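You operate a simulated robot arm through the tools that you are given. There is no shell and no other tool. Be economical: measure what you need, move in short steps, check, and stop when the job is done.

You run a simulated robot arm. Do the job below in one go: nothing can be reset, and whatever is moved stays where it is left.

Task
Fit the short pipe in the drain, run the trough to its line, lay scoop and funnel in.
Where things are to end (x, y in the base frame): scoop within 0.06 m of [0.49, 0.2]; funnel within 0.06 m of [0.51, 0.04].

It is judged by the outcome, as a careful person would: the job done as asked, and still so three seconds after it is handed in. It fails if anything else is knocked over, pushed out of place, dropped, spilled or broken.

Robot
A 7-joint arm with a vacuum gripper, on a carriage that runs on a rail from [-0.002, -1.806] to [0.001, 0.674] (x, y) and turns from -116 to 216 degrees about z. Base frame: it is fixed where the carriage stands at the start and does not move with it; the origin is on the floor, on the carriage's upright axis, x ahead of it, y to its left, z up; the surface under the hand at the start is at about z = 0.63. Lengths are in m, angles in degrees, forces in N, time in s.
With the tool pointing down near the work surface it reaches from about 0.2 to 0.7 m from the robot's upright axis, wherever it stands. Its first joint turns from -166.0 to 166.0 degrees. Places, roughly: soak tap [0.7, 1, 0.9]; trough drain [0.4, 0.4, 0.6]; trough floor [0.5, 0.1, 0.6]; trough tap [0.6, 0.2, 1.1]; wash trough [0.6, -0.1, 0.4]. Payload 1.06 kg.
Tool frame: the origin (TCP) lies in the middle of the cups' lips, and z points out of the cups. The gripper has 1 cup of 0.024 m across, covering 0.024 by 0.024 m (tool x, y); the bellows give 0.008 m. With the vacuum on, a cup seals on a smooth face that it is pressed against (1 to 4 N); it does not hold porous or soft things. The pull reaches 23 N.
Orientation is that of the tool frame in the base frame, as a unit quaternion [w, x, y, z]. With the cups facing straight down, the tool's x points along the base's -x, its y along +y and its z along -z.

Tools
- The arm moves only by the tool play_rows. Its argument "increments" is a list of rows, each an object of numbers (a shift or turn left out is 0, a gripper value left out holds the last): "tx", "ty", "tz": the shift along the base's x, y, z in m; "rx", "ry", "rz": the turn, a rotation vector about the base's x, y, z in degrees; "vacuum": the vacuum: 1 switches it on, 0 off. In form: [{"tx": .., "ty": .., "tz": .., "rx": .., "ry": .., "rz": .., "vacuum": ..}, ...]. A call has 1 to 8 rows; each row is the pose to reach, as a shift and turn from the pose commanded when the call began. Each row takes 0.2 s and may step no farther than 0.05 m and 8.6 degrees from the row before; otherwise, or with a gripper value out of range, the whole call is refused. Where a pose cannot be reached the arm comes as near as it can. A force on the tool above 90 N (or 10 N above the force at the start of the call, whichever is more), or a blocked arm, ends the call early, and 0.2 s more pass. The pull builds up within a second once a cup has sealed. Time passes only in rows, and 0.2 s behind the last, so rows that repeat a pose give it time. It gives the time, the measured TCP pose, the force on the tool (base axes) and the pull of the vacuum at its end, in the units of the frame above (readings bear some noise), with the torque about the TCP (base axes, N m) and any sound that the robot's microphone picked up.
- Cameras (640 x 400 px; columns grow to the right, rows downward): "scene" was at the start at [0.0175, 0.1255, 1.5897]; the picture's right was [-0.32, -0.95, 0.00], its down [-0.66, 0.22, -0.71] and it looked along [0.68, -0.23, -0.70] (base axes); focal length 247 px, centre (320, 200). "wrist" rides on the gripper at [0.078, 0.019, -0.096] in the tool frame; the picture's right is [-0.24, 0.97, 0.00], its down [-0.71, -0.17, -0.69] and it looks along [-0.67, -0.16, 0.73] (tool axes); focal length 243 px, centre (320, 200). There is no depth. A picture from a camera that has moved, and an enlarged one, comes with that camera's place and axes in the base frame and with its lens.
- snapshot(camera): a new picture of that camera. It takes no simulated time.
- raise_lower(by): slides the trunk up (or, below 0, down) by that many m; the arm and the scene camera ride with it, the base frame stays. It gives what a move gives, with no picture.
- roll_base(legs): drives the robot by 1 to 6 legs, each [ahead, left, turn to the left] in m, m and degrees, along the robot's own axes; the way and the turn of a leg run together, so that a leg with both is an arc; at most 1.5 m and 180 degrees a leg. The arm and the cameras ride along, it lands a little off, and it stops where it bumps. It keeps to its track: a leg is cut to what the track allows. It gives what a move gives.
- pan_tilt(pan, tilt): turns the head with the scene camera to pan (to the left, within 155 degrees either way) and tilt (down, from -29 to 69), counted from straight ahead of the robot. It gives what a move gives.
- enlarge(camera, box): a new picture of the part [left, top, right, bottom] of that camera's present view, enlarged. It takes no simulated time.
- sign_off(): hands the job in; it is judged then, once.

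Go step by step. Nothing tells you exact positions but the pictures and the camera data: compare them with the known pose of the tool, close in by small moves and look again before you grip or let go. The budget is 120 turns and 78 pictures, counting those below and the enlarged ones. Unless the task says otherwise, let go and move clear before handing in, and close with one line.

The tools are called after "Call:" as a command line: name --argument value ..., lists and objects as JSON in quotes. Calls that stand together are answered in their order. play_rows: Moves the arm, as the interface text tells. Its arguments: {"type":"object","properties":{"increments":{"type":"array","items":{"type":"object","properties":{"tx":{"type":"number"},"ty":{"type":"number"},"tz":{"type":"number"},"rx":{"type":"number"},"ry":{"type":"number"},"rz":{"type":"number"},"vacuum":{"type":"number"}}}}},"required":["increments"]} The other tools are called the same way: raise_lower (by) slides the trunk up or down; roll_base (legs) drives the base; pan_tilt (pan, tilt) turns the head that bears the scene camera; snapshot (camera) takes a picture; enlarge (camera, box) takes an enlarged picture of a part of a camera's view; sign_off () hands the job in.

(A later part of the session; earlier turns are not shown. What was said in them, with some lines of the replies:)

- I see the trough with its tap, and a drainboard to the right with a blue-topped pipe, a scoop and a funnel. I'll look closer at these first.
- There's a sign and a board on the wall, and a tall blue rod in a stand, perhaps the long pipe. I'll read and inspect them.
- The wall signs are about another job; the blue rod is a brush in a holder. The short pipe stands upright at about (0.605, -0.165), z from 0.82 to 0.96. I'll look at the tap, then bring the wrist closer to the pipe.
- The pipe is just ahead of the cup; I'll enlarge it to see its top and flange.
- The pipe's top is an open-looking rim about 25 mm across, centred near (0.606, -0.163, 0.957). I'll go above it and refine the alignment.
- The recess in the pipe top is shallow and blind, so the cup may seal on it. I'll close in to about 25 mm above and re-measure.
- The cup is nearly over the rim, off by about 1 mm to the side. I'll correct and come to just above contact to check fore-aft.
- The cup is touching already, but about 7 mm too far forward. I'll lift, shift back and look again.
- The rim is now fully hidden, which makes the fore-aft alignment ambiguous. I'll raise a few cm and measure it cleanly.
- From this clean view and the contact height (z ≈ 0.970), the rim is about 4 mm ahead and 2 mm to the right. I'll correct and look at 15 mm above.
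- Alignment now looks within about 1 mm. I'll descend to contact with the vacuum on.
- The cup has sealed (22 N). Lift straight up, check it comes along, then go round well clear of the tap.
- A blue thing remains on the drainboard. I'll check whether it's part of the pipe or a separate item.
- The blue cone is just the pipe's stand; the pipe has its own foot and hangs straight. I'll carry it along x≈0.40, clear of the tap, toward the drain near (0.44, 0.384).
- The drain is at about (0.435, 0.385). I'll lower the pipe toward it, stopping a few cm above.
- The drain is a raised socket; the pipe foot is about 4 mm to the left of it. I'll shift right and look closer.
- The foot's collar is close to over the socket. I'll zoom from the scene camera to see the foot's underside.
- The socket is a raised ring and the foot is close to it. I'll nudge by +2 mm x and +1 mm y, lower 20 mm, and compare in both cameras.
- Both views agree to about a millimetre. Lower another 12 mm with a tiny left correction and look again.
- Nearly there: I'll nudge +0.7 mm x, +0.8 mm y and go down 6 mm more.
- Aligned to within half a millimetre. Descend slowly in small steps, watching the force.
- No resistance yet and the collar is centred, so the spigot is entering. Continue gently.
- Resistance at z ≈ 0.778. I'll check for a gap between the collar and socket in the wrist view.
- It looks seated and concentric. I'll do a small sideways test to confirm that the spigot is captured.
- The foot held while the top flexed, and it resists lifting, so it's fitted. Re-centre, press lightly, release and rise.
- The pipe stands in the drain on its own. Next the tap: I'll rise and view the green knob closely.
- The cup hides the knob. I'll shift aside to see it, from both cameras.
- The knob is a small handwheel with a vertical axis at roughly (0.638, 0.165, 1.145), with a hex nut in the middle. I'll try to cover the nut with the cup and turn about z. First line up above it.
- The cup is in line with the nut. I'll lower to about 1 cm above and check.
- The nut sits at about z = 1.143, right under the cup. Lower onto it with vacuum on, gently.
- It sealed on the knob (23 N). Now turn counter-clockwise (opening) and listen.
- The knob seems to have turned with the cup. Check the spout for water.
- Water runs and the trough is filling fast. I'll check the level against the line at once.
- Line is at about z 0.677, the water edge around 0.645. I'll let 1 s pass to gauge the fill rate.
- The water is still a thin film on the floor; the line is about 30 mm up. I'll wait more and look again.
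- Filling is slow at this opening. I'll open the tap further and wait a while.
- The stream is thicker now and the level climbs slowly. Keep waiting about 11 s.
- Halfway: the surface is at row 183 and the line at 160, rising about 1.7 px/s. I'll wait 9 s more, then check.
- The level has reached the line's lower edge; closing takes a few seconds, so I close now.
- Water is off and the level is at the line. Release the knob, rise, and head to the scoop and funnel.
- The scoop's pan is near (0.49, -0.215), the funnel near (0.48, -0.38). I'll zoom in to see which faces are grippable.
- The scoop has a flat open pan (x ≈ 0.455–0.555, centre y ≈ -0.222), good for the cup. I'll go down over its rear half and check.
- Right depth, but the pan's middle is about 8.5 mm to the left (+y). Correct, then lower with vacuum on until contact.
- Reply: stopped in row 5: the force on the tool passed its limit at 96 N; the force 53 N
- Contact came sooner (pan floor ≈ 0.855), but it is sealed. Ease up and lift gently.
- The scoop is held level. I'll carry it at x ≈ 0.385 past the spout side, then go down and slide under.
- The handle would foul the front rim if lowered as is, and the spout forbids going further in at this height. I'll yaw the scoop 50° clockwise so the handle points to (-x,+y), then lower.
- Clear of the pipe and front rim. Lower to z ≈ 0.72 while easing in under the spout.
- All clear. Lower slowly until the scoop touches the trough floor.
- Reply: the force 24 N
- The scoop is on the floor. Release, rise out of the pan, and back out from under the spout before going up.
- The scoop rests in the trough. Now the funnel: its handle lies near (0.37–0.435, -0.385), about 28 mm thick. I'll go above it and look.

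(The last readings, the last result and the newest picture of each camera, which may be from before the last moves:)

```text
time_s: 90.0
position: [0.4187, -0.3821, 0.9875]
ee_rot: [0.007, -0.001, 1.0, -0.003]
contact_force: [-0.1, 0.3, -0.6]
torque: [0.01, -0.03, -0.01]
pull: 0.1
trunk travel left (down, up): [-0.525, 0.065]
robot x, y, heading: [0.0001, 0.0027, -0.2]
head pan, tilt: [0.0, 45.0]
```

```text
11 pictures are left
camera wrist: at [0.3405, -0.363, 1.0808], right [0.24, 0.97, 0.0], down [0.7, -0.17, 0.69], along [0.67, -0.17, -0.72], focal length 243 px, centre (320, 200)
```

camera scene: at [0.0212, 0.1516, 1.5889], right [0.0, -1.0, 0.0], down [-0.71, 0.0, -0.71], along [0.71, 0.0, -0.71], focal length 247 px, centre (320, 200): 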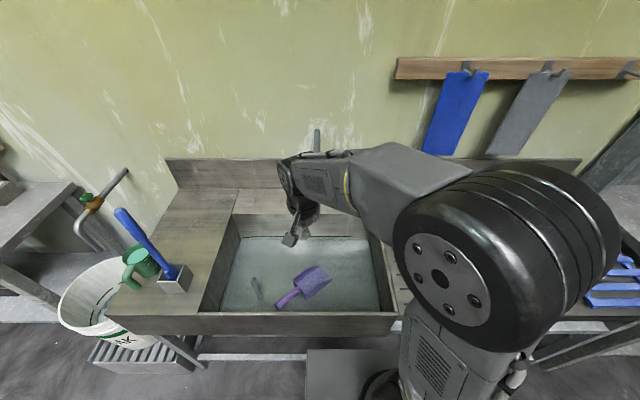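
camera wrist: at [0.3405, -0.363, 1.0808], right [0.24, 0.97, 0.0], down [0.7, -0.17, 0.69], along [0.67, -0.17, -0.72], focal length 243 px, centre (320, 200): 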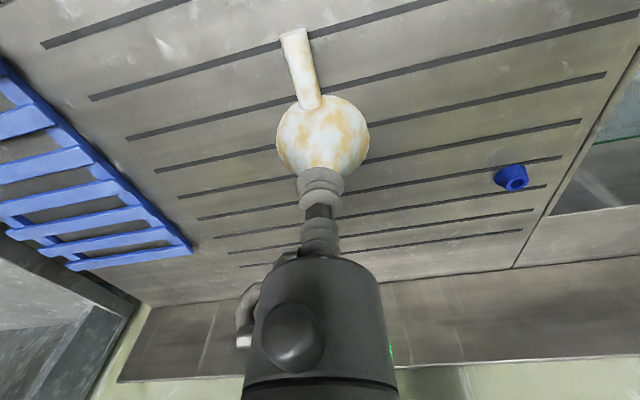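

Call:
enlarge --camera "wrist" --box '[250, 20, 390, 190]'

```text
2.35 times, centred on (320, 105) of wrist
camera zoom: at [0.3405, -0.363, 1.0808], right [0.24, 0.97, 0.0], down [0.7, -0.17, 0.69], along [0.67, -0.17, -0.72], focal length 571 px, centre (320, 424)
```

zoom: 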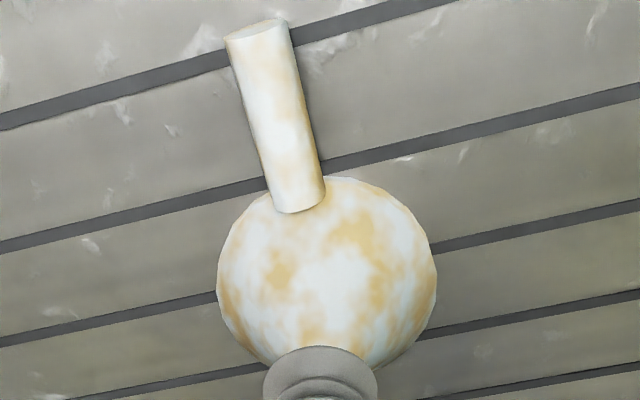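

The handle is a thin round bar, unsuited to the cup. The cone's side (half-slope ≈ 50°) is better: I'll tilt the tool 50° leaning to +y and approach the cone's +y flank.

Call:
play_rows --increments '[{"tx": 0.009, "ty": 0.015, "rx": -6.25}, {"tx": 0.018, "ty": 0.03, "rx": -12.5}, {"tx": 0.027, "ty": 0.045, "rx": -18.75}, {"tx": 0.036, "ty": 0.055, "rx": -25}, {"tx": 0.045, "ty": 0.065, "tz": -0.02, "rx": -31.25}, {"tx": 0.054, "ty": 0.07, "tz": -0.04, "rx": -37.5}, {"tx": 0.063, "ty": 0.07, "tz": -0.06, "rx": -43.75}, {"tx": 0.072, "ty": 0.07, "tz": -0.08, "rx": -50}]'

Call:
snapshot --camera "wrist"

```text
time_s: 91.8
position: [0.4862, -0.3119, 0.9098]
ee_rot: [0.006, -0.002, 0.905, -0.426]
contact_force: [0.2, -0.7, 0.5]
torque: [0.0, -0.03, -0.01]
pull: 0.0
trunk travel left (down, up): [-0.525, 0.065]
robot x, y, heading: [-0.0004, -0.0005, 0.1]
head pan, tilt: [0.0, 45.0]
```

```text
9 pictures are left
camera wrist: at [0.4067, -0.228, 0.9542], right [0.24, 0.62, -0.75], down [0.7, 0.43, 0.57], along [0.67, -0.66, -0.33], focal length 243 px, centre (320, 200)
```

wrist: 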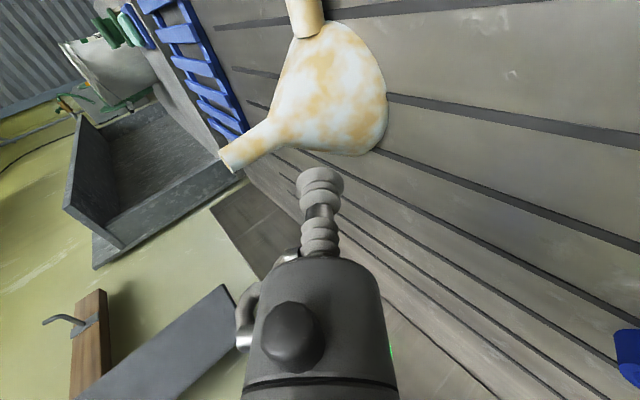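

The tool axis is aimed at the cone's flank. I'll drop 12 mm and advance along the tool axis with vacuum on, slowly near contact.

Call:
play_rows --increments '[{"tx": 0.002, "ty": -0.015, "tz": -0.025}, {"tx": 0.002, "ty": -0.031, "tz": -0.038, "vacuum": 1}, {"tx": 0.002, "ty": -0.0406, "tz": -0.0461}, {"tx": 0.002, "ty": -0.0452, "tz": -0.0499}, {"tx": 0.002, "ty": -0.0483, "tz": -0.0525}, {"tx": 0.002, "ty": -0.0498, "tz": -0.0538}, {"tx": 0.002, "ty": -0.0513, "tz": -0.0551}]'

Call:
snapshot --camera "wrist"

```text
time_s: 93.4
position: [0.4892, -0.3639, 0.8545]
ee_rot: [0.005, -0.002, 0.905, -0.425]
contact_force: [0.7, 0.2, -0.5]
torque: [-0.02, -0.03, -0.01]
pull: 22.8
trunk travel left (down, up): [-0.525, 0.065]
robot x, y, heading: [-0.0019, 0.0003, -0.1]
head pan, tilt: [0.0, 45.0]
```

```text
8 pictures are left
camera wrist: at [0.4094, -0.2793, 0.9001], right [0.24, 0.62, -0.75], down [0.7, 0.42, 0.57], along [0.67, -0.66, -0.34], focal length 243 px, centre (320, 200)
```

wrist: 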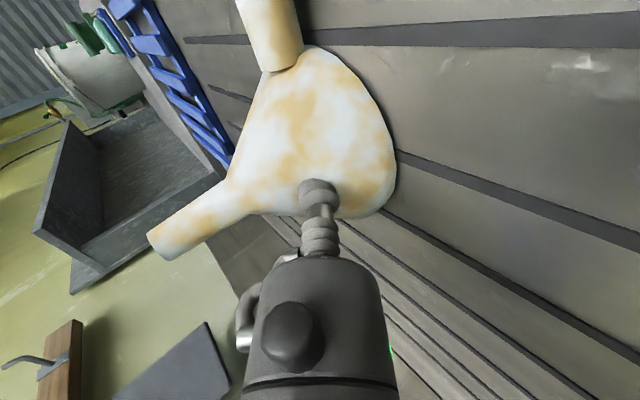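

Sealed at 22.8 N. Lift straight up and check.

Call:
play_rows --increments '[{"tz": 0.01}, {"tz": 0.025}, {"tz": 0.05}, {"tz": 0.09}, {"tz": 0.13}, {"tz": 0.17}, {"tz": 0.2}]'

Call:
snapshot --camera "wrist"

```text
time_s: 95.0
position: [0.4894, -0.3624, 1.052]
ee_rot: [0.005, -0.002, 0.905, -0.426]
contact_force: [-0.1, 0.2, -1.1]
torque: [-0.01, -0.02, -0.01]
pull: 23.3
trunk travel left (down, up): [-0.525, 0.065]
robot x, y, heading: [0.0005, 0.0037, -0.1]
head pan, tilt: [0.0, 45.0]
```

```text
7 pictures are left
camera wrist: at [0.4093, -0.2782, 1.0976], right [0.23, 0.62, -0.75], down [0.7, 0.42, 0.57], along [0.67, -0.66, -0.34], focal length 243 px, centre (320, 200)
```

wrist: 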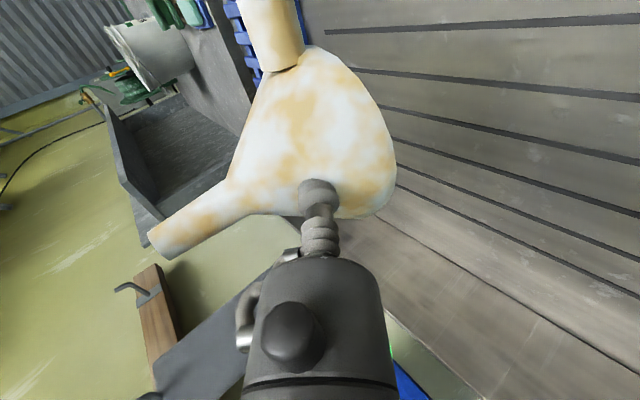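

The funnel is held upright. Carry it back over the trough, yawing +40° on the way so the arm leans away from the spout.

Call:
play_rows --increments '[{"tx": -0.008, "ty": 0.042, "rz": 5}, {"tx": -0.016, "ty": 0.084, "rz": 10}, {"tx": -0.024, "ty": 0.126, "rz": 15}, {"tx": -0.032, "ty": 0.168, "rz": 20}, {"tx": -0.04, "ty": 0.21, "rz": 25}, {"tx": -0.048, "ty": 0.252, "rz": 30}, {"tx": -0.056, "ty": 0.294, "rz": 35}, {"tx": -0.06, "ty": 0.336, "rz": 40}]'

Call:
play_rows --increments '[{"tx": 0.005, "ty": 0.04}, {"tx": 0.015, "ty": 0.08, "tz": -0.01}, {"tx": 0.03, "ty": 0.0865, "tz": -0.05}, {"tx": 0.04, "ty": 0.0865, "tz": -0.095}, {"tx": 0.05, "ty": 0.0865, "tz": -0.14}, {"tx": 0.06, "ty": 0.0865, "tz": -0.18}, {"tx": 0.068, "ty": 0.0865, "tz": -0.2}, {"tx": 0.068, "ty": 0.0865, "tz": -0.2}]'

Call:
snapshot --camera "scene"

```text
time_s: 96.8
position: [0.4296, -0.0262, 1.0496]
ee_rot: [0.151, -0.314, 0.849, -0.398]
contact_force: [0.8, 1.2, -0.5]
torque: [0.0, -0.04, -0.02]
pull: 22.3
trunk travel left (down, up): [-0.525, 0.065]
robot x, y, heading: [-0.0018, -0.0032, -0.0]
head pan, tilt: [0.0, 45.0]
```

```text
time_s: 98.6
position: [0.5012, 0.0607, 0.8551]
ee_rot: [0.15, -0.311, 0.85, -0.397]
contact_force: [1.0, -0.6, -0.8]
torque: [0.0, -0.03, 0.02]
pull: 23.6
trunk travel left (down, up): [-0.525, 0.065]
robot x, y, heading: [-0.003, -0.001, 0.2]
head pan, tilt: [0.0, 45.0]
```

```text
6 pictures are left
camera scene: at [0.0215, 0.1517, 1.5889], right [0.0, -1.0, 0.0], down [-0.71, 0.0, -0.71], along [0.71, 0.0, -0.71], focal length 247 px, centre (320, 200)
```

scene: 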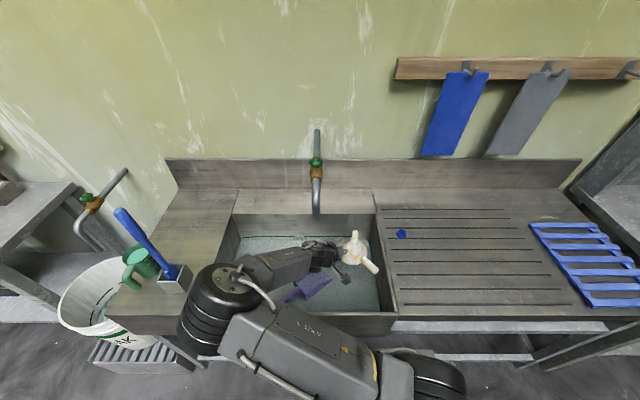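

The arm has swung its elbow left but all is clear. Zoom to check the funnel against scoop and walls.

Call:
enlarge --camera "scene" --box '[270, 205, 410, 325]'

```text
3.33 times, centred on (340, 265) of scene
camera zoom: at [0.0215, 0.1517, 1.5889], right [0.0, -1.0, 0.0], down [-0.71, 0.0, -0.71], along [0.71, 0.0, -0.71], focal length 824 px, centre (253, -17)
```

zoom: 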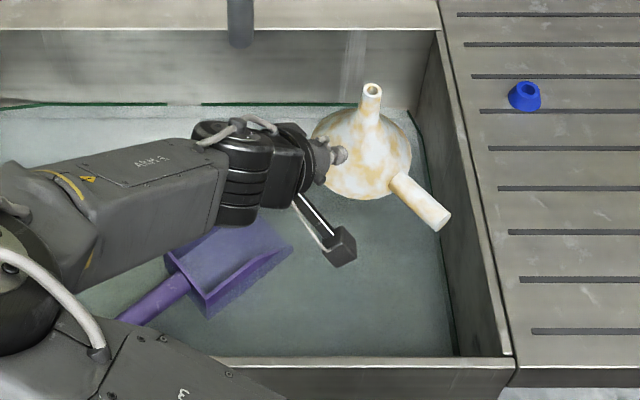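

The forearm would come too low over the scoop and rim from here. I'll back out and up, then roll the carriage left in stages (bringing the hand back each time) so the arm reaches along its own lean.

Call:
play_rows --increments '[{"tx": -0.01, "tz": 0.045}, {"tx": -0.025, "tz": 0.09}, {"tx": -0.05, "ty": -0.01, "tz": 0.13}, {"tx": -0.07, "ty": -0.03, "tz": 0.17}, {"tx": -0.09, "ty": -0.05, "tz": 0.2}, {"tx": -0.09, "ty": -0.07, "tz": 0.22}]'

Call:
roll_base --legs '[[0, 0.15, 0]]'

Call:
play_rows --increments '[{"ty": -0.04}, {"ty": -0.08}, {"ty": -0.12}, {"ty": -0.15}]'

```text
time_s: 100.0
position: [0.4077, -0.0123, 1.077]
ee_rot: [0.15, -0.313, 0.849, -0.398]
contact_force: [0.7, -0.3, -0.4]
torque: [0.02, -0.02, 0.0]
pull: 23.0
trunk travel left (down, up): [-0.525, 0.065]
robot x, y, heading: [-0.0017, -0.0008, 0.1]
head pan, tilt: [0.0, 45.0]
```

```text
time_s: 101.4
position: [0.4095, 0.1332, 1.0787]
ee_rot: [0.15, -0.312, 0.85, -0.398]
contact_force: [0.6, 0.3, -0.9]
torque: [-0.02, -0.02, -0.03]
pull: 23.3
trunk travel left (down, up): [-0.525, 0.065]
robot x, y, heading: [0.0036, 0.145, 0.2]
head pan, tilt: [0.0, 45.0]
```

```text
time_s: 102.4
position: [0.406, -0.0162, 1.08]
ee_rot: [0.151, -0.312, 0.849, -0.398]
contact_force: [-0.3, -0.1, -1.0]
torque: [-0.03, -0.04, 0.01]
pull: 22.8
out of reach, approached as far as the arm can: row 2
trunk travel left (down, up): [-0.525, 0.065]
robot x, y, heading: [-0.0002, 0.1424, -0.0]
head pan, tilt: [0.0, 45.0]
```

That works. Repeat two more stages.

Call:
roll_base --legs '[[0, 0.15, 0]]'

Call:
play_rows --increments '[{"ty": -0.035}, {"ty": -0.07}, {"ty": -0.105}, {"ty": -0.14}]'

Call:
snapshot --camera "scene"

```text
time_s: 103.8
position: [0.4066, 0.1362, 1.0789]
ee_rot: [0.151, -0.311, 0.849, -0.399]
contact_force: [-0.2, 0.3, -0.1]
torque: [-0.03, -0.01, -0.03]
pull: 22.7
trunk travel left (down, up): [-0.525, 0.065]
robot x, y, heading: [-0.0034, 0.2986, 0.1]
head pan, tilt: [0.0, 45.0]
```

```text
time_s: 104.8
position: [0.4072, -0.0058, 1.0794]
ee_rot: [0.15, -0.312, 0.85, -0.397]
contact_force: [0.5, 0.9, 0.6]
torque: [0.0, -0.02, 0.0]
pull: 22.6
trunk travel left (down, up): [-0.525, 0.065]
robot x, y, heading: [-0.0014, 0.2989, 0.0]
head pan, tilt: [0.0, 45.0]
```

```text
4 pictures are left
camera scene: at [0.0217, 0.4484, 1.589], right [0.0, -1.0, 0.0], down [-0.71, 0.0, -0.71], along [0.71, 0.0, -0.71], focal length 247 px, centre (320, 200)
```

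scene: 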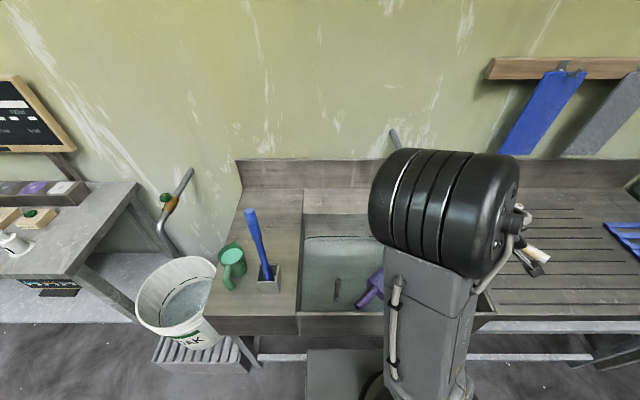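

The elbow is now high, so the arm comes down along its lean. Lower toward the trough floor.

Call:
play_rows --increments '[{"tx": 0.01, "ty": 0.02, "tz": -0.04}, {"tx": 0.02, "ty": 0.04, "tz": -0.08}, {"tx": 0.03, "ty": 0.0615, "tz": -0.12}, {"tx": 0.045, "ty": 0.0615, "tz": -0.16}, {"tx": 0.06, "ty": 0.0615, "tz": -0.2}, {"tx": 0.075, "ty": 0.0615, "tz": -0.24}, {"tx": 0.089, "ty": 0.0615, "tz": -0.28}, {"tx": 0.089, "ty": 0.0615, "tz": -0.28}]'

Call:
pan_tilt --pan -30 --tilt 45

Call:
snapshot --camera "scene"

```text
time_s: 106.6
position: [0.4957, 0.0561, 0.7968]
ee_rot: [0.15, -0.31, 0.85, -0.398]
contact_force: [-0.1, -0.8, -0.6]
torque: [-0.03, -0.04, 0.02]
pull: 23.1
trunk travel left (down, up): [-0.525, 0.065]
robot x, y, heading: [0.0002, 0.2943, 0.2]
head pan, tilt: [0.0, 45.0]
```

```text
time_s: 107.5
position: [0.4966, 0.0564, 0.7975]
ee_rot: [0.15, -0.311, 0.85, -0.398]
contact_force: [0.7, 0.5, 0.1]
torque: [-0.03, -0.01, 0.04]
pull: 22.6
trunk travel left (down, up): [-0.525, 0.065]
robot x, y, heading: [-0.0015, 0.2986, -0.3]
head pan, tilt: [-30.0, 45.0]
```

```text
3 pictures are left
camera scene: at [0.0109, 0.4082, 1.5889], right [-0.5, -0.87, 0.0], down [-0.61, 0.35, -0.71], along [0.61, -0.35, -0.71], focal length 247 px, centre (320, 200)
```

scene: 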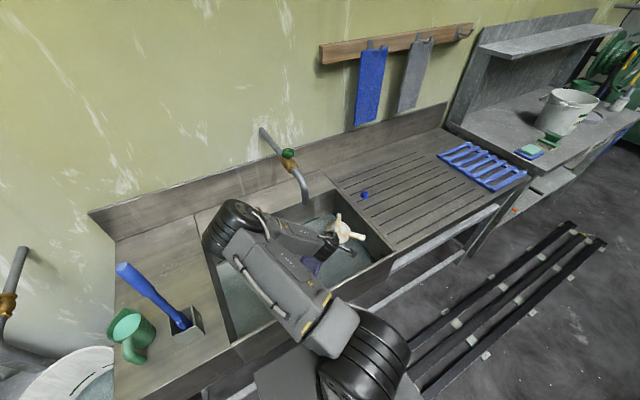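

From this side the tilt forces the elbow low, so I was wrong about the direction. I'll go back up and roll the carriage right, to y ≈ -0.25, where the tilt is sideways for the arm and the elbow can stay high.

Call:
play_rows --increments '[{"tx": -0.014, "tz": 0.04}, {"tx": -0.029, "tz": 0.08}, {"tx": -0.044, "tz": 0.12}, {"tx": -0.059, "tz": 0.16}, {"tx": -0.069, "ty": -0.0215, "tz": 0.2}, {"tx": -0.079, "ty": -0.0415, "tz": 0.24}, {"tx": -0.089, "ty": -0.0615, "tz": 0.28}, {"tx": -0.089, "ty": -0.0615, "tz": 0.28}]'

Call:
roll_base --legs '[[0, -0.15, 0]]'

Call:
play_rows --increments '[{"ty": 0.04}, {"ty": 0.08}, {"ty": 0.12}, {"ty": 0.15}]'

Call:
roll_base --legs '[[0, -0.15, 0]]'

Call:
play_rows --increments '[{"ty": 0.04}, {"ty": 0.08}, {"ty": 0.12}, {"ty": 0.15}]'

```text
time_s: 109.3
position: [0.4078, -0.0048, 1.0782]
ee_rot: [0.15, -0.311, 0.85, -0.399]
contact_force: [-0.8, -0.6, -1.0]
torque: [0.0, -0.03, 0.01]
pull: 23.6
trunk travel left (down, up): [-0.525, 0.065]
robot x, y, heading: [-0.0011, 0.2957, -0.2]
head pan, tilt: [-30.0, 45.0]
```

```text
time_s: 110.7
position: [0.4079, -0.1561, 1.077]
ee_rot: [0.15, -0.311, 0.85, -0.398]
contact_force: [-0.7, -1.0, -0.4]
torque: [0.05, -0.05, 0.0]
pull: 23.1
trunk travel left (down, up): [-0.525, 0.065]
robot x, y, heading: [0.003, 0.1504, 0.1]
head pan, tilt: [-30.0, 45.0]
```

```text
time_s: 111.7
position: [0.4073, -0.0058, 1.0794]
ee_rot: [0.149, -0.31, 0.851, -0.397]
contact_force: [0.0, 0.1, 0.8]
torque: [-0.02, -0.03, -0.02]
pull: 22.6
trunk travel left (down, up): [-0.525, 0.065]
robot x, y, heading: [-0.0015, 0.1461, -0.0]
head pan, tilt: [-30.0, 45.0]
```

```text
time_s: 113.1
position: [0.4072, -0.1579, 1.0793]
ee_rot: [0.148, -0.309, 0.851, -0.397]
contact_force: [0.3, -0.6, -0.5]
torque: [-0.01, -0.01, 0.02]
pull: 23.1
trunk travel left (down, up): [-0.525, 0.065]
robot x, y, heading: [-0.0, -0.0037, -0.3]
head pan, tilt: [-30.0, 45.0]
```

```text
time_s: 114.1
position: [0.4054, -0.0062, 1.0756]
ee_rot: [0.148, -0.309, 0.851, -0.398]
contact_force: [0.4, 0.5, -0.9]
torque: [0.01, -0.03, -0.01]
pull: 23.2
out of reach, approached as far as the arm can: row 1
trunk travel left (down, up): [-0.525, 0.065]
robot x, y, heading: [0.0024, -0.0053, -0.3]
head pan, tilt: [-30.0, 45.0]
```

Smooth so far. Two more stages to the right.

Call:
roll_base --legs '[[0, -0.13, 0]]'

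Call:
play_rows --increments '[{"ty": 0.035}, {"ty": 0.07}, {"ty": 0.1}, {"ty": 0.13}]'

Call:
roll_base --legs '[[0, -0.13, 0]]'

Call:
play_rows --increments '[{"ty": 0.035}, {"ty": 0.07}, {"ty": 0.1}, {"ty": 0.13}]'

Call:
play_rows --increments '[{"tx": 0.01, "ty": 0.02, "tz": -0.04}, {"tx": 0.02, "ty": 0.04, "tz": -0.08}, {"tx": 0.03, "ty": 0.0615, "tz": -0.12}, {"tx": 0.045, "ty": 0.0615, "tz": -0.16}, {"tx": 0.06, "ty": 0.0615, "tz": -0.2}, {"tx": 0.07, "ty": 0.0615, "tz": -0.22}]'

Call:
pan_tilt --pan 15 --tilt 45

Call:
snapshot --camera "scene"

```text
time_s: 115.4
position: [0.405, -0.1362, 1.0758]
ee_rot: [0.148, -0.308, 0.852, -0.397]
contact_force: [-0.1, 0.2, -0.8]
torque: [0.0, -0.04, 0.05]
pull: 22.8
trunk travel left (down, up): [-0.525, 0.065]
robot x, y, heading: [-0.0011, -0.1318, -0.3]
head pan, tilt: [-30.0, 45.0]
```

```text
time_s: 116.4
position: [0.4097, -0.0195, 1.0774]
ee_rot: [0.138, -0.288, 0.861, -0.395]
contact_force: [1.1, -0.3, -1.1]
torque: [0.03, -0.03, 0.0]
pull: 22.9
trunk travel left (down, up): [-0.525, 0.065]
robot x, y, heading: [0.0029, -0.1308, -0.5]
head pan, tilt: [-30.0, 45.0]
```

```text
time_s: 117.7
position: [0.4104, -0.1521, 1.0765]
ee_rot: [0.139, -0.289, 0.861, -0.396]
contact_force: [-0.6, -0.6, -1.4]
torque: [0.02, 0.0, 0.01]
pull: 22.5
trunk travel left (down, up): [-0.525, 0.065]
robot x, y, heading: [0.0018, -0.263, -0.4]
head pan, tilt: [-30.0, 45.0]
```

```text
time_s: 118.7
position: [0.4123, -0.0248, 1.0775]
ee_rot: [0.139, -0.29, 0.86, -0.397]
contact_force: [0.6, 0.3, -0.1]
torque: [0.0, -0.02, -0.01]
pull: 23.0
trunk travel left (down, up): [-0.525, 0.065]
robot x, y, heading: [0.0028, -0.2621, -0.5]
head pan, tilt: [-30.0, 45.0]
```

```text
time_s: 120.1
position: [0.4806, 0.0372, 0.8575]
ee_rot: [0.138, -0.29, 0.86, -0.396]
contact_force: [0.5, 0.3, -1.1]
torque: [-0.04, 0.0, 0.01]
pull: 22.8
trunk travel left (down, up): [-0.525, 0.065]
robot x, y, heading: [-0.0026, -0.2646, -0.5]
head pan, tilt: [-30.0, 45.0]
```

```text
time_s: 121.2
position: [0.4798, 0.0383, 0.8589]
ee_rot: [0.139, -0.29, 0.86, -0.396]
contact_force: [0.4, 0.3, -0.5]
torque: [0.02, -0.07, -0.01]
pull: 23.5
trunk travel left (down, up): [-0.525, 0.065]
robot x, y, heading: [0.0004, -0.2651, -0.3]
head pan, tilt: [15.0, 45.0]
```

```text
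2 pictures are left
camera scene: at [0.0195, -0.0925, 1.5889], right [0.25, -0.97, 0.0], down [-0.68, -0.18, -0.71], along [0.68, 0.18, -0.71], focal length 247 px, centre (320, 200)
```

scene: 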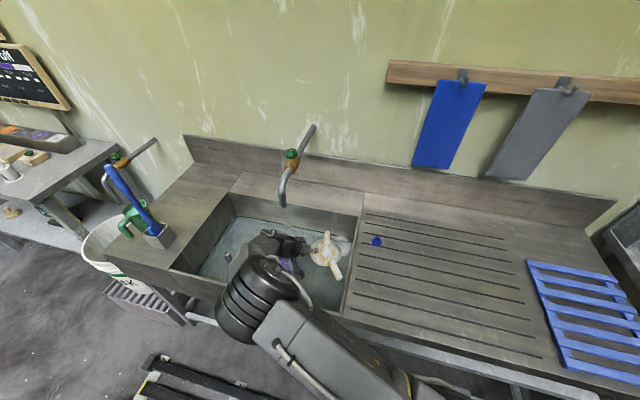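

The 50° tilt keeps the forearm too low. The funnel can be lowered slightly tipped instead: I'll go up, reduce the tool tilt to 25°, and set its far edge on the floor before letting it settle.

Call:
play_rows --increments '[{"tx": -0.012, "tz": 0.04}, {"tx": -0.025, "tz": 0.08}, {"tx": -0.04, "ty": -0.02, "tz": 0.12}, {"tx": -0.055, "ty": -0.04, "tz": 0.16}, {"tx": -0.07, "ty": -0.06, "tz": 0.2}]'

Call:
play_rows --increments '[{"rx": 4.9, "ry": 3.85}, {"rx": 9.85, "ry": 7.7}, {"rx": 14.8, "ry": 11.5}, {"rx": 19.7, "ry": 15.4}, {"rx": 19.7, "ry": 15.4}]'

Call:
roll_base --legs '[[0, 0.13, 0]]'

Call:
play_rows --increments '[{"ty": -0.03}, {"ty": -0.06}, {"ty": -0.09}, {"ty": -0.09}]'

```text
time_s: 122.4
position: [0.413, -0.0221, 1.0556]
ee_rot: [0.138, -0.289, 0.86, -0.397]
contact_force: [-0.2, 0.5, 0.0]
torque: [0.01, -0.05, 0.0]
pull: 23.0
trunk travel left (down, up): [-0.525, 0.065]
robot x, y, heading: [0.0005, -0.2631, -0.4]
head pan, tilt: [15.0, 45.0]
```

```text
time_s: 123.6
position: [0.4107, -0.0219, 1.0575]
ee_rot: [0.069, -0.311, 0.926, -0.201]
contact_force: [0.4, 0.3, -0.4]
torque: [0.02, -0.03, 0.02]
pull: 22.9
trunk travel left (down, up): [-0.525, 0.065]
robot x, y, heading: [-0.003, -0.2669, -0.4]
head pan, tilt: [15.0, 45.0]
```

```text
time_s: 124.8
position: [0.4107, 0.1064, 1.0566]
ee_rot: [0.07, -0.312, 0.926, -0.202]
contact_force: [-0.3, -0.5, -0.9]
torque: [0.0, -0.03, 0.02]
pull: 23.6
trunk travel left (down, up): [-0.525, 0.065]
robot x, y, heading: [-0.0033, -0.1322, -0.2]
head pan, tilt: [15.0, 45.0]
```

```text
time_s: 125.8
position: [0.4091, 0.014, 1.0575]
ee_rot: [0.07, -0.313, 0.926, -0.202]
contact_force: [0.5, 0.2, 0.0]
torque: [0.01, -0.04, -0.01]
pull: 22.8
trunk travel left (down, up): [-0.525, 0.065]
robot x, y, heading: [-0.0027, -0.1407, -0.0]
head pan, tilt: [15.0, 45.0]
```

Tilt is now 25°. Descend to z ≈ 0.80 at the final x, y, then look.

Call:
play_rows --increments '[{"tx": 0.005, "ty": 0.01, "tz": -0.045}, {"tx": 0.01, "ty": 0.02, "tz": -0.09}, {"tx": 0.02, "ty": 0.0285, "tz": -0.13}, {"tx": 0.04, "ty": 0.0285, "tz": -0.17}, {"tx": 0.06, "ty": 0.0285, "tz": -0.205}, {"tx": 0.08, "ty": 0.0285, "tz": -0.235}, {"tx": 0.1, "ty": 0.0285, "tz": -0.257}, {"tx": 0.1, "ty": 0.0285, "tz": -0.257}]'

Call:
enlarge --camera "scene" --box '[150, 140, 470, 340]'

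```text
time_s: 127.7
position: [0.5089, 0.0407, 0.8004]
ee_rot: [0.07, -0.312, 0.926, -0.201]
contact_force: [-0.3, 0.5, -0.6]
torque: [0.03, -0.02, 0.01]
pull: 22.9
trunk travel left (down, up): [-0.525, 0.065]
robot x, y, heading: [-0.001, -0.1374, -0.4]
head pan, tilt: [15.0, 45.0]
```

```text
2.00 times, centred on (310, 240) of scene
camera zoom: at [0.0196, 0.0339, 1.5889], right [0.25, -0.97, 0.0], down [-0.68, -0.18, -0.71], along [0.68, 0.18, -0.71], focal length 494 px, centre (340, 120)
```

zoom: 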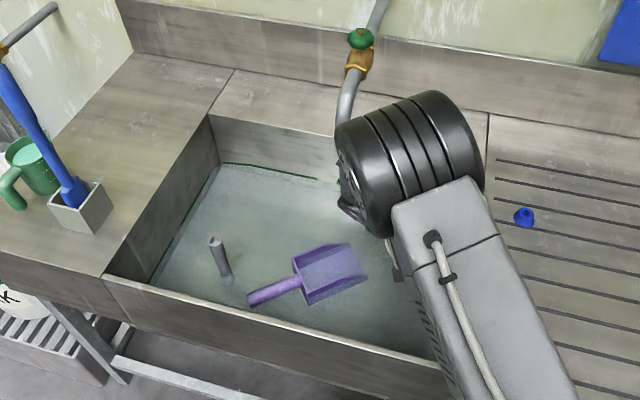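

The elbow is high now and the scoop and pipe are in place. Lower slowly until the funnel's edge touches.

Call:
play_rows --increments '[{"tz": -0.02}, {"tz": -0.04}, {"tz": -0.06}, {"tz": -0.07}, {"tz": -0.08}, {"tz": -0.086}, {"tz": -0.092}]'

```text
time_s: 129.2
position: [0.5104, 0.0439, 0.7083]
ee_rot: [0.07, -0.312, 0.926, -0.202]
contact_force: [0.7, -0.1, -1.0]
torque: [0.02, -0.03, 0.04]
pull: 23.4
trunk travel left (down, up): [-0.525, 0.065]
robot x, y, heading: [0.0011, -0.1408, -0.1]
head pan, tilt: [15.0, 45.0]
```

Call:
play_rows --increments '[{"tz": -0.003}, {"tz": -0.006}, {"tz": -0.009}, {"tz": -0.012}, {"tz": -0.015}]'

```text
time_s: 130.4
position: [0.5093, 0.0455, 0.6933]
ee_rot: [0.071, -0.313, 0.926, -0.2]
contact_force: [-1.1, 1.1, 2.7]
torque: [-0.15, -0.19, -0.02]
pull: 22.8
trunk travel left (down, up): [-0.525, 0.065]
robot x, y, heading: [-0.0032, -0.1386, -0.2]
head pan, tilt: [15.0, 45.0]
```

The far edge touches at z ≈ 0.694. I'll roll the funnel back toward flat by 12° about that edge.

Call:
play_rows --increments '[{"tx": -0.0019, "ty": 0.0024, "tz": -0.0036, "rx": -2.4, "ry": -1.85}, {"tx": -0.0038, "ty": 0.0049, "tz": -0.0074, "rx": -4.7, "ry": -3.7}, {"tx": -0.0057, "ty": 0.0073, "tz": -0.0113, "rx": -7.1, "ry": -5.5}, {"tx": -0.0076, "ty": 0.0098, "tz": -0.0154, "rx": -9.46, "ry": -7.38}]'

```text
time_s: 131.4
position: [0.5015, 0.0535, 0.6759]
ee_rot: [0.103, -0.303, 0.9, -0.297]
contact_force: [-0.5, 0.5, 0.0]
torque: [-0.07, -0.1, 0.02]
pull: 23.0
trunk travel left (down, up): [-0.525, 0.065]
robot x, y, heading: [-0.0031, -0.1399, -0.4]
head pan, tilt: [15.0, 45.0]
```

Smooth. Another 8° to nearly flat.

Call:
play_rows --increments '[{"tx": -0.0013, "ty": 0.0017, "tz": -0.0038, "rx": -2.1, "ry": -1.63}, {"tx": -0.0026, "ty": 0.0033, "tz": -0.0077, "rx": -4.2, "ry": -3.27}, {"tx": -0.0039, "ty": 0.005, "tz": -0.0115, "rx": -6.3, "ry": -4.9}, {"tx": -0.0039, "ty": 0.005, "tz": -0.0115, "rx": -6.3, "ry": -4.9}]'

```text
time_s: 132.4
position: [0.4988, 0.0588, 0.6669]
ee_rot: [0.125, -0.296, 0.877, -0.359]
contact_force: [0.5, -0.3, 0.0]
torque: [-0.1, -0.08, 0.02]
pull: 23.0
trunk travel left (down, up): [-0.525, 0.065]
robot x, y, heading: [0.0062, -0.1381, -0.3]
head pan, tilt: [15.0, 45.0]
```

Nearly flat on the floor. Release, back off along the tool axis, and rise.

Call:
play_rows --increments '[{"vacuum": 0}, {"tz": 0}, {"tz": 0}, {"tz": 0}, {"tx": -0.005, "ty": 0.006, "tz": 0.008}, {"tx": -0.014, "ty": 0.017, "tz": 0.024}, {"tx": -0.03, "ty": 0.025, "tz": 0.055}, {"tx": -0.05, "ty": 0.025, "tz": 0.095}]'

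Call:
play_rows --increments '[{"tx": -0.01, "tz": 0.045}, {"tx": -0.02, "tz": 0.09}, {"tx": -0.04, "ty": -0.01, "tz": 0.13}, {"tx": -0.05, "ty": -0.03, "tz": 0.17}, {"tx": -0.05, "ty": -0.06, "tz": 0.21}, {"tx": -0.05, "ty": -0.1, "tz": 0.24}, {"tx": -0.05, "ty": -0.14, "tz": 0.26}, {"tx": -0.05, "ty": -0.18, "tz": 0.28}]'

Call:
play_rows --increments '[{"ty": -0.045}, {"ty": -0.09}, {"ty": -0.135}, {"ty": -0.18}, {"ty": -0.22}]'

Call:
snapshot --camera "scene"

```text
time_s: 134.2
position: [0.4528, 0.084, 0.7588]
ee_rot: [0.125, -0.295, 0.877, -0.359]
contact_force: [34.0, 2.3, -15.3]
torque: [-0.45, -0.41, -1.11]
pull: 0.1
trunk travel left (down, up): [-0.525, 0.065]
robot x, y, heading: [0.0009, -0.136, -0.4]
head pan, tilt: [15.0, 45.0]
```

```text
time_s: 136.1
position: [0.3985, -0.0987, 1.042]
ee_rot: [0.126, -0.296, 0.877, -0.358]
contact_force: [0.0, 0.8, -0.8]
torque: [0.0, 0.04, -0.01]
pull: 0.0
trunk travel left (down, up): [-0.525, 0.065]
robot x, y, heading: [-0.0011, -0.1344, -0.5]
head pan, tilt: [15.0, 45.0]
```

```text
time_s: 137.2
position: [0.3986, -0.3156, 1.0386]
ee_rot: [0.125, -0.296, 0.877, -0.359]
contact_force: [0.6, 0.4, 0.3]
torque: [-0.02, -0.03, 0.0]
pull: 0.0
out of reach, approached as far as the arm can: row 3, 4
trunk travel left (down, up): [-0.525, 0.065]
robot x, y, heading: [-0.0034, -0.1382, -0.3]
head pan, tilt: [15.0, 45.0]
```

```text
0 pictures are left
camera scene: at [0.0192, 0.0337, 1.5889], right [0.25, -0.97, 0.0], down [-0.68, -0.18, -0.71], along [0.68, 0.18, -0.71], focal length 247 px, centre (320, 200)
```

scene: 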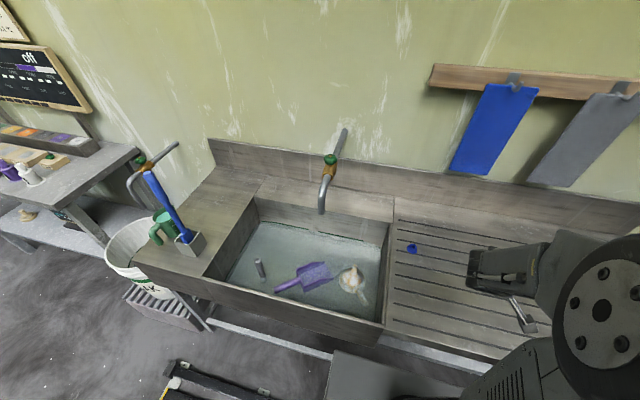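

The final view shows the pipe standing in the drain, the water at its line with the tap shut, the scoop near (0.49, 0.19) and the funnel near (0.50, 0.04). The arm is clear and empty, so I'm handing in.

Call:
sign_off

```text
The job is handed in.
```

The short pipe is in the drain, the trough is filled to its line with the tap shut, and the scoop and funnel lie in the water within 0.06 m of their marks. One thing to note: while backing away from the funnel the arm briefly met about 34 N against something, though nothing looked out of place in the last picture.
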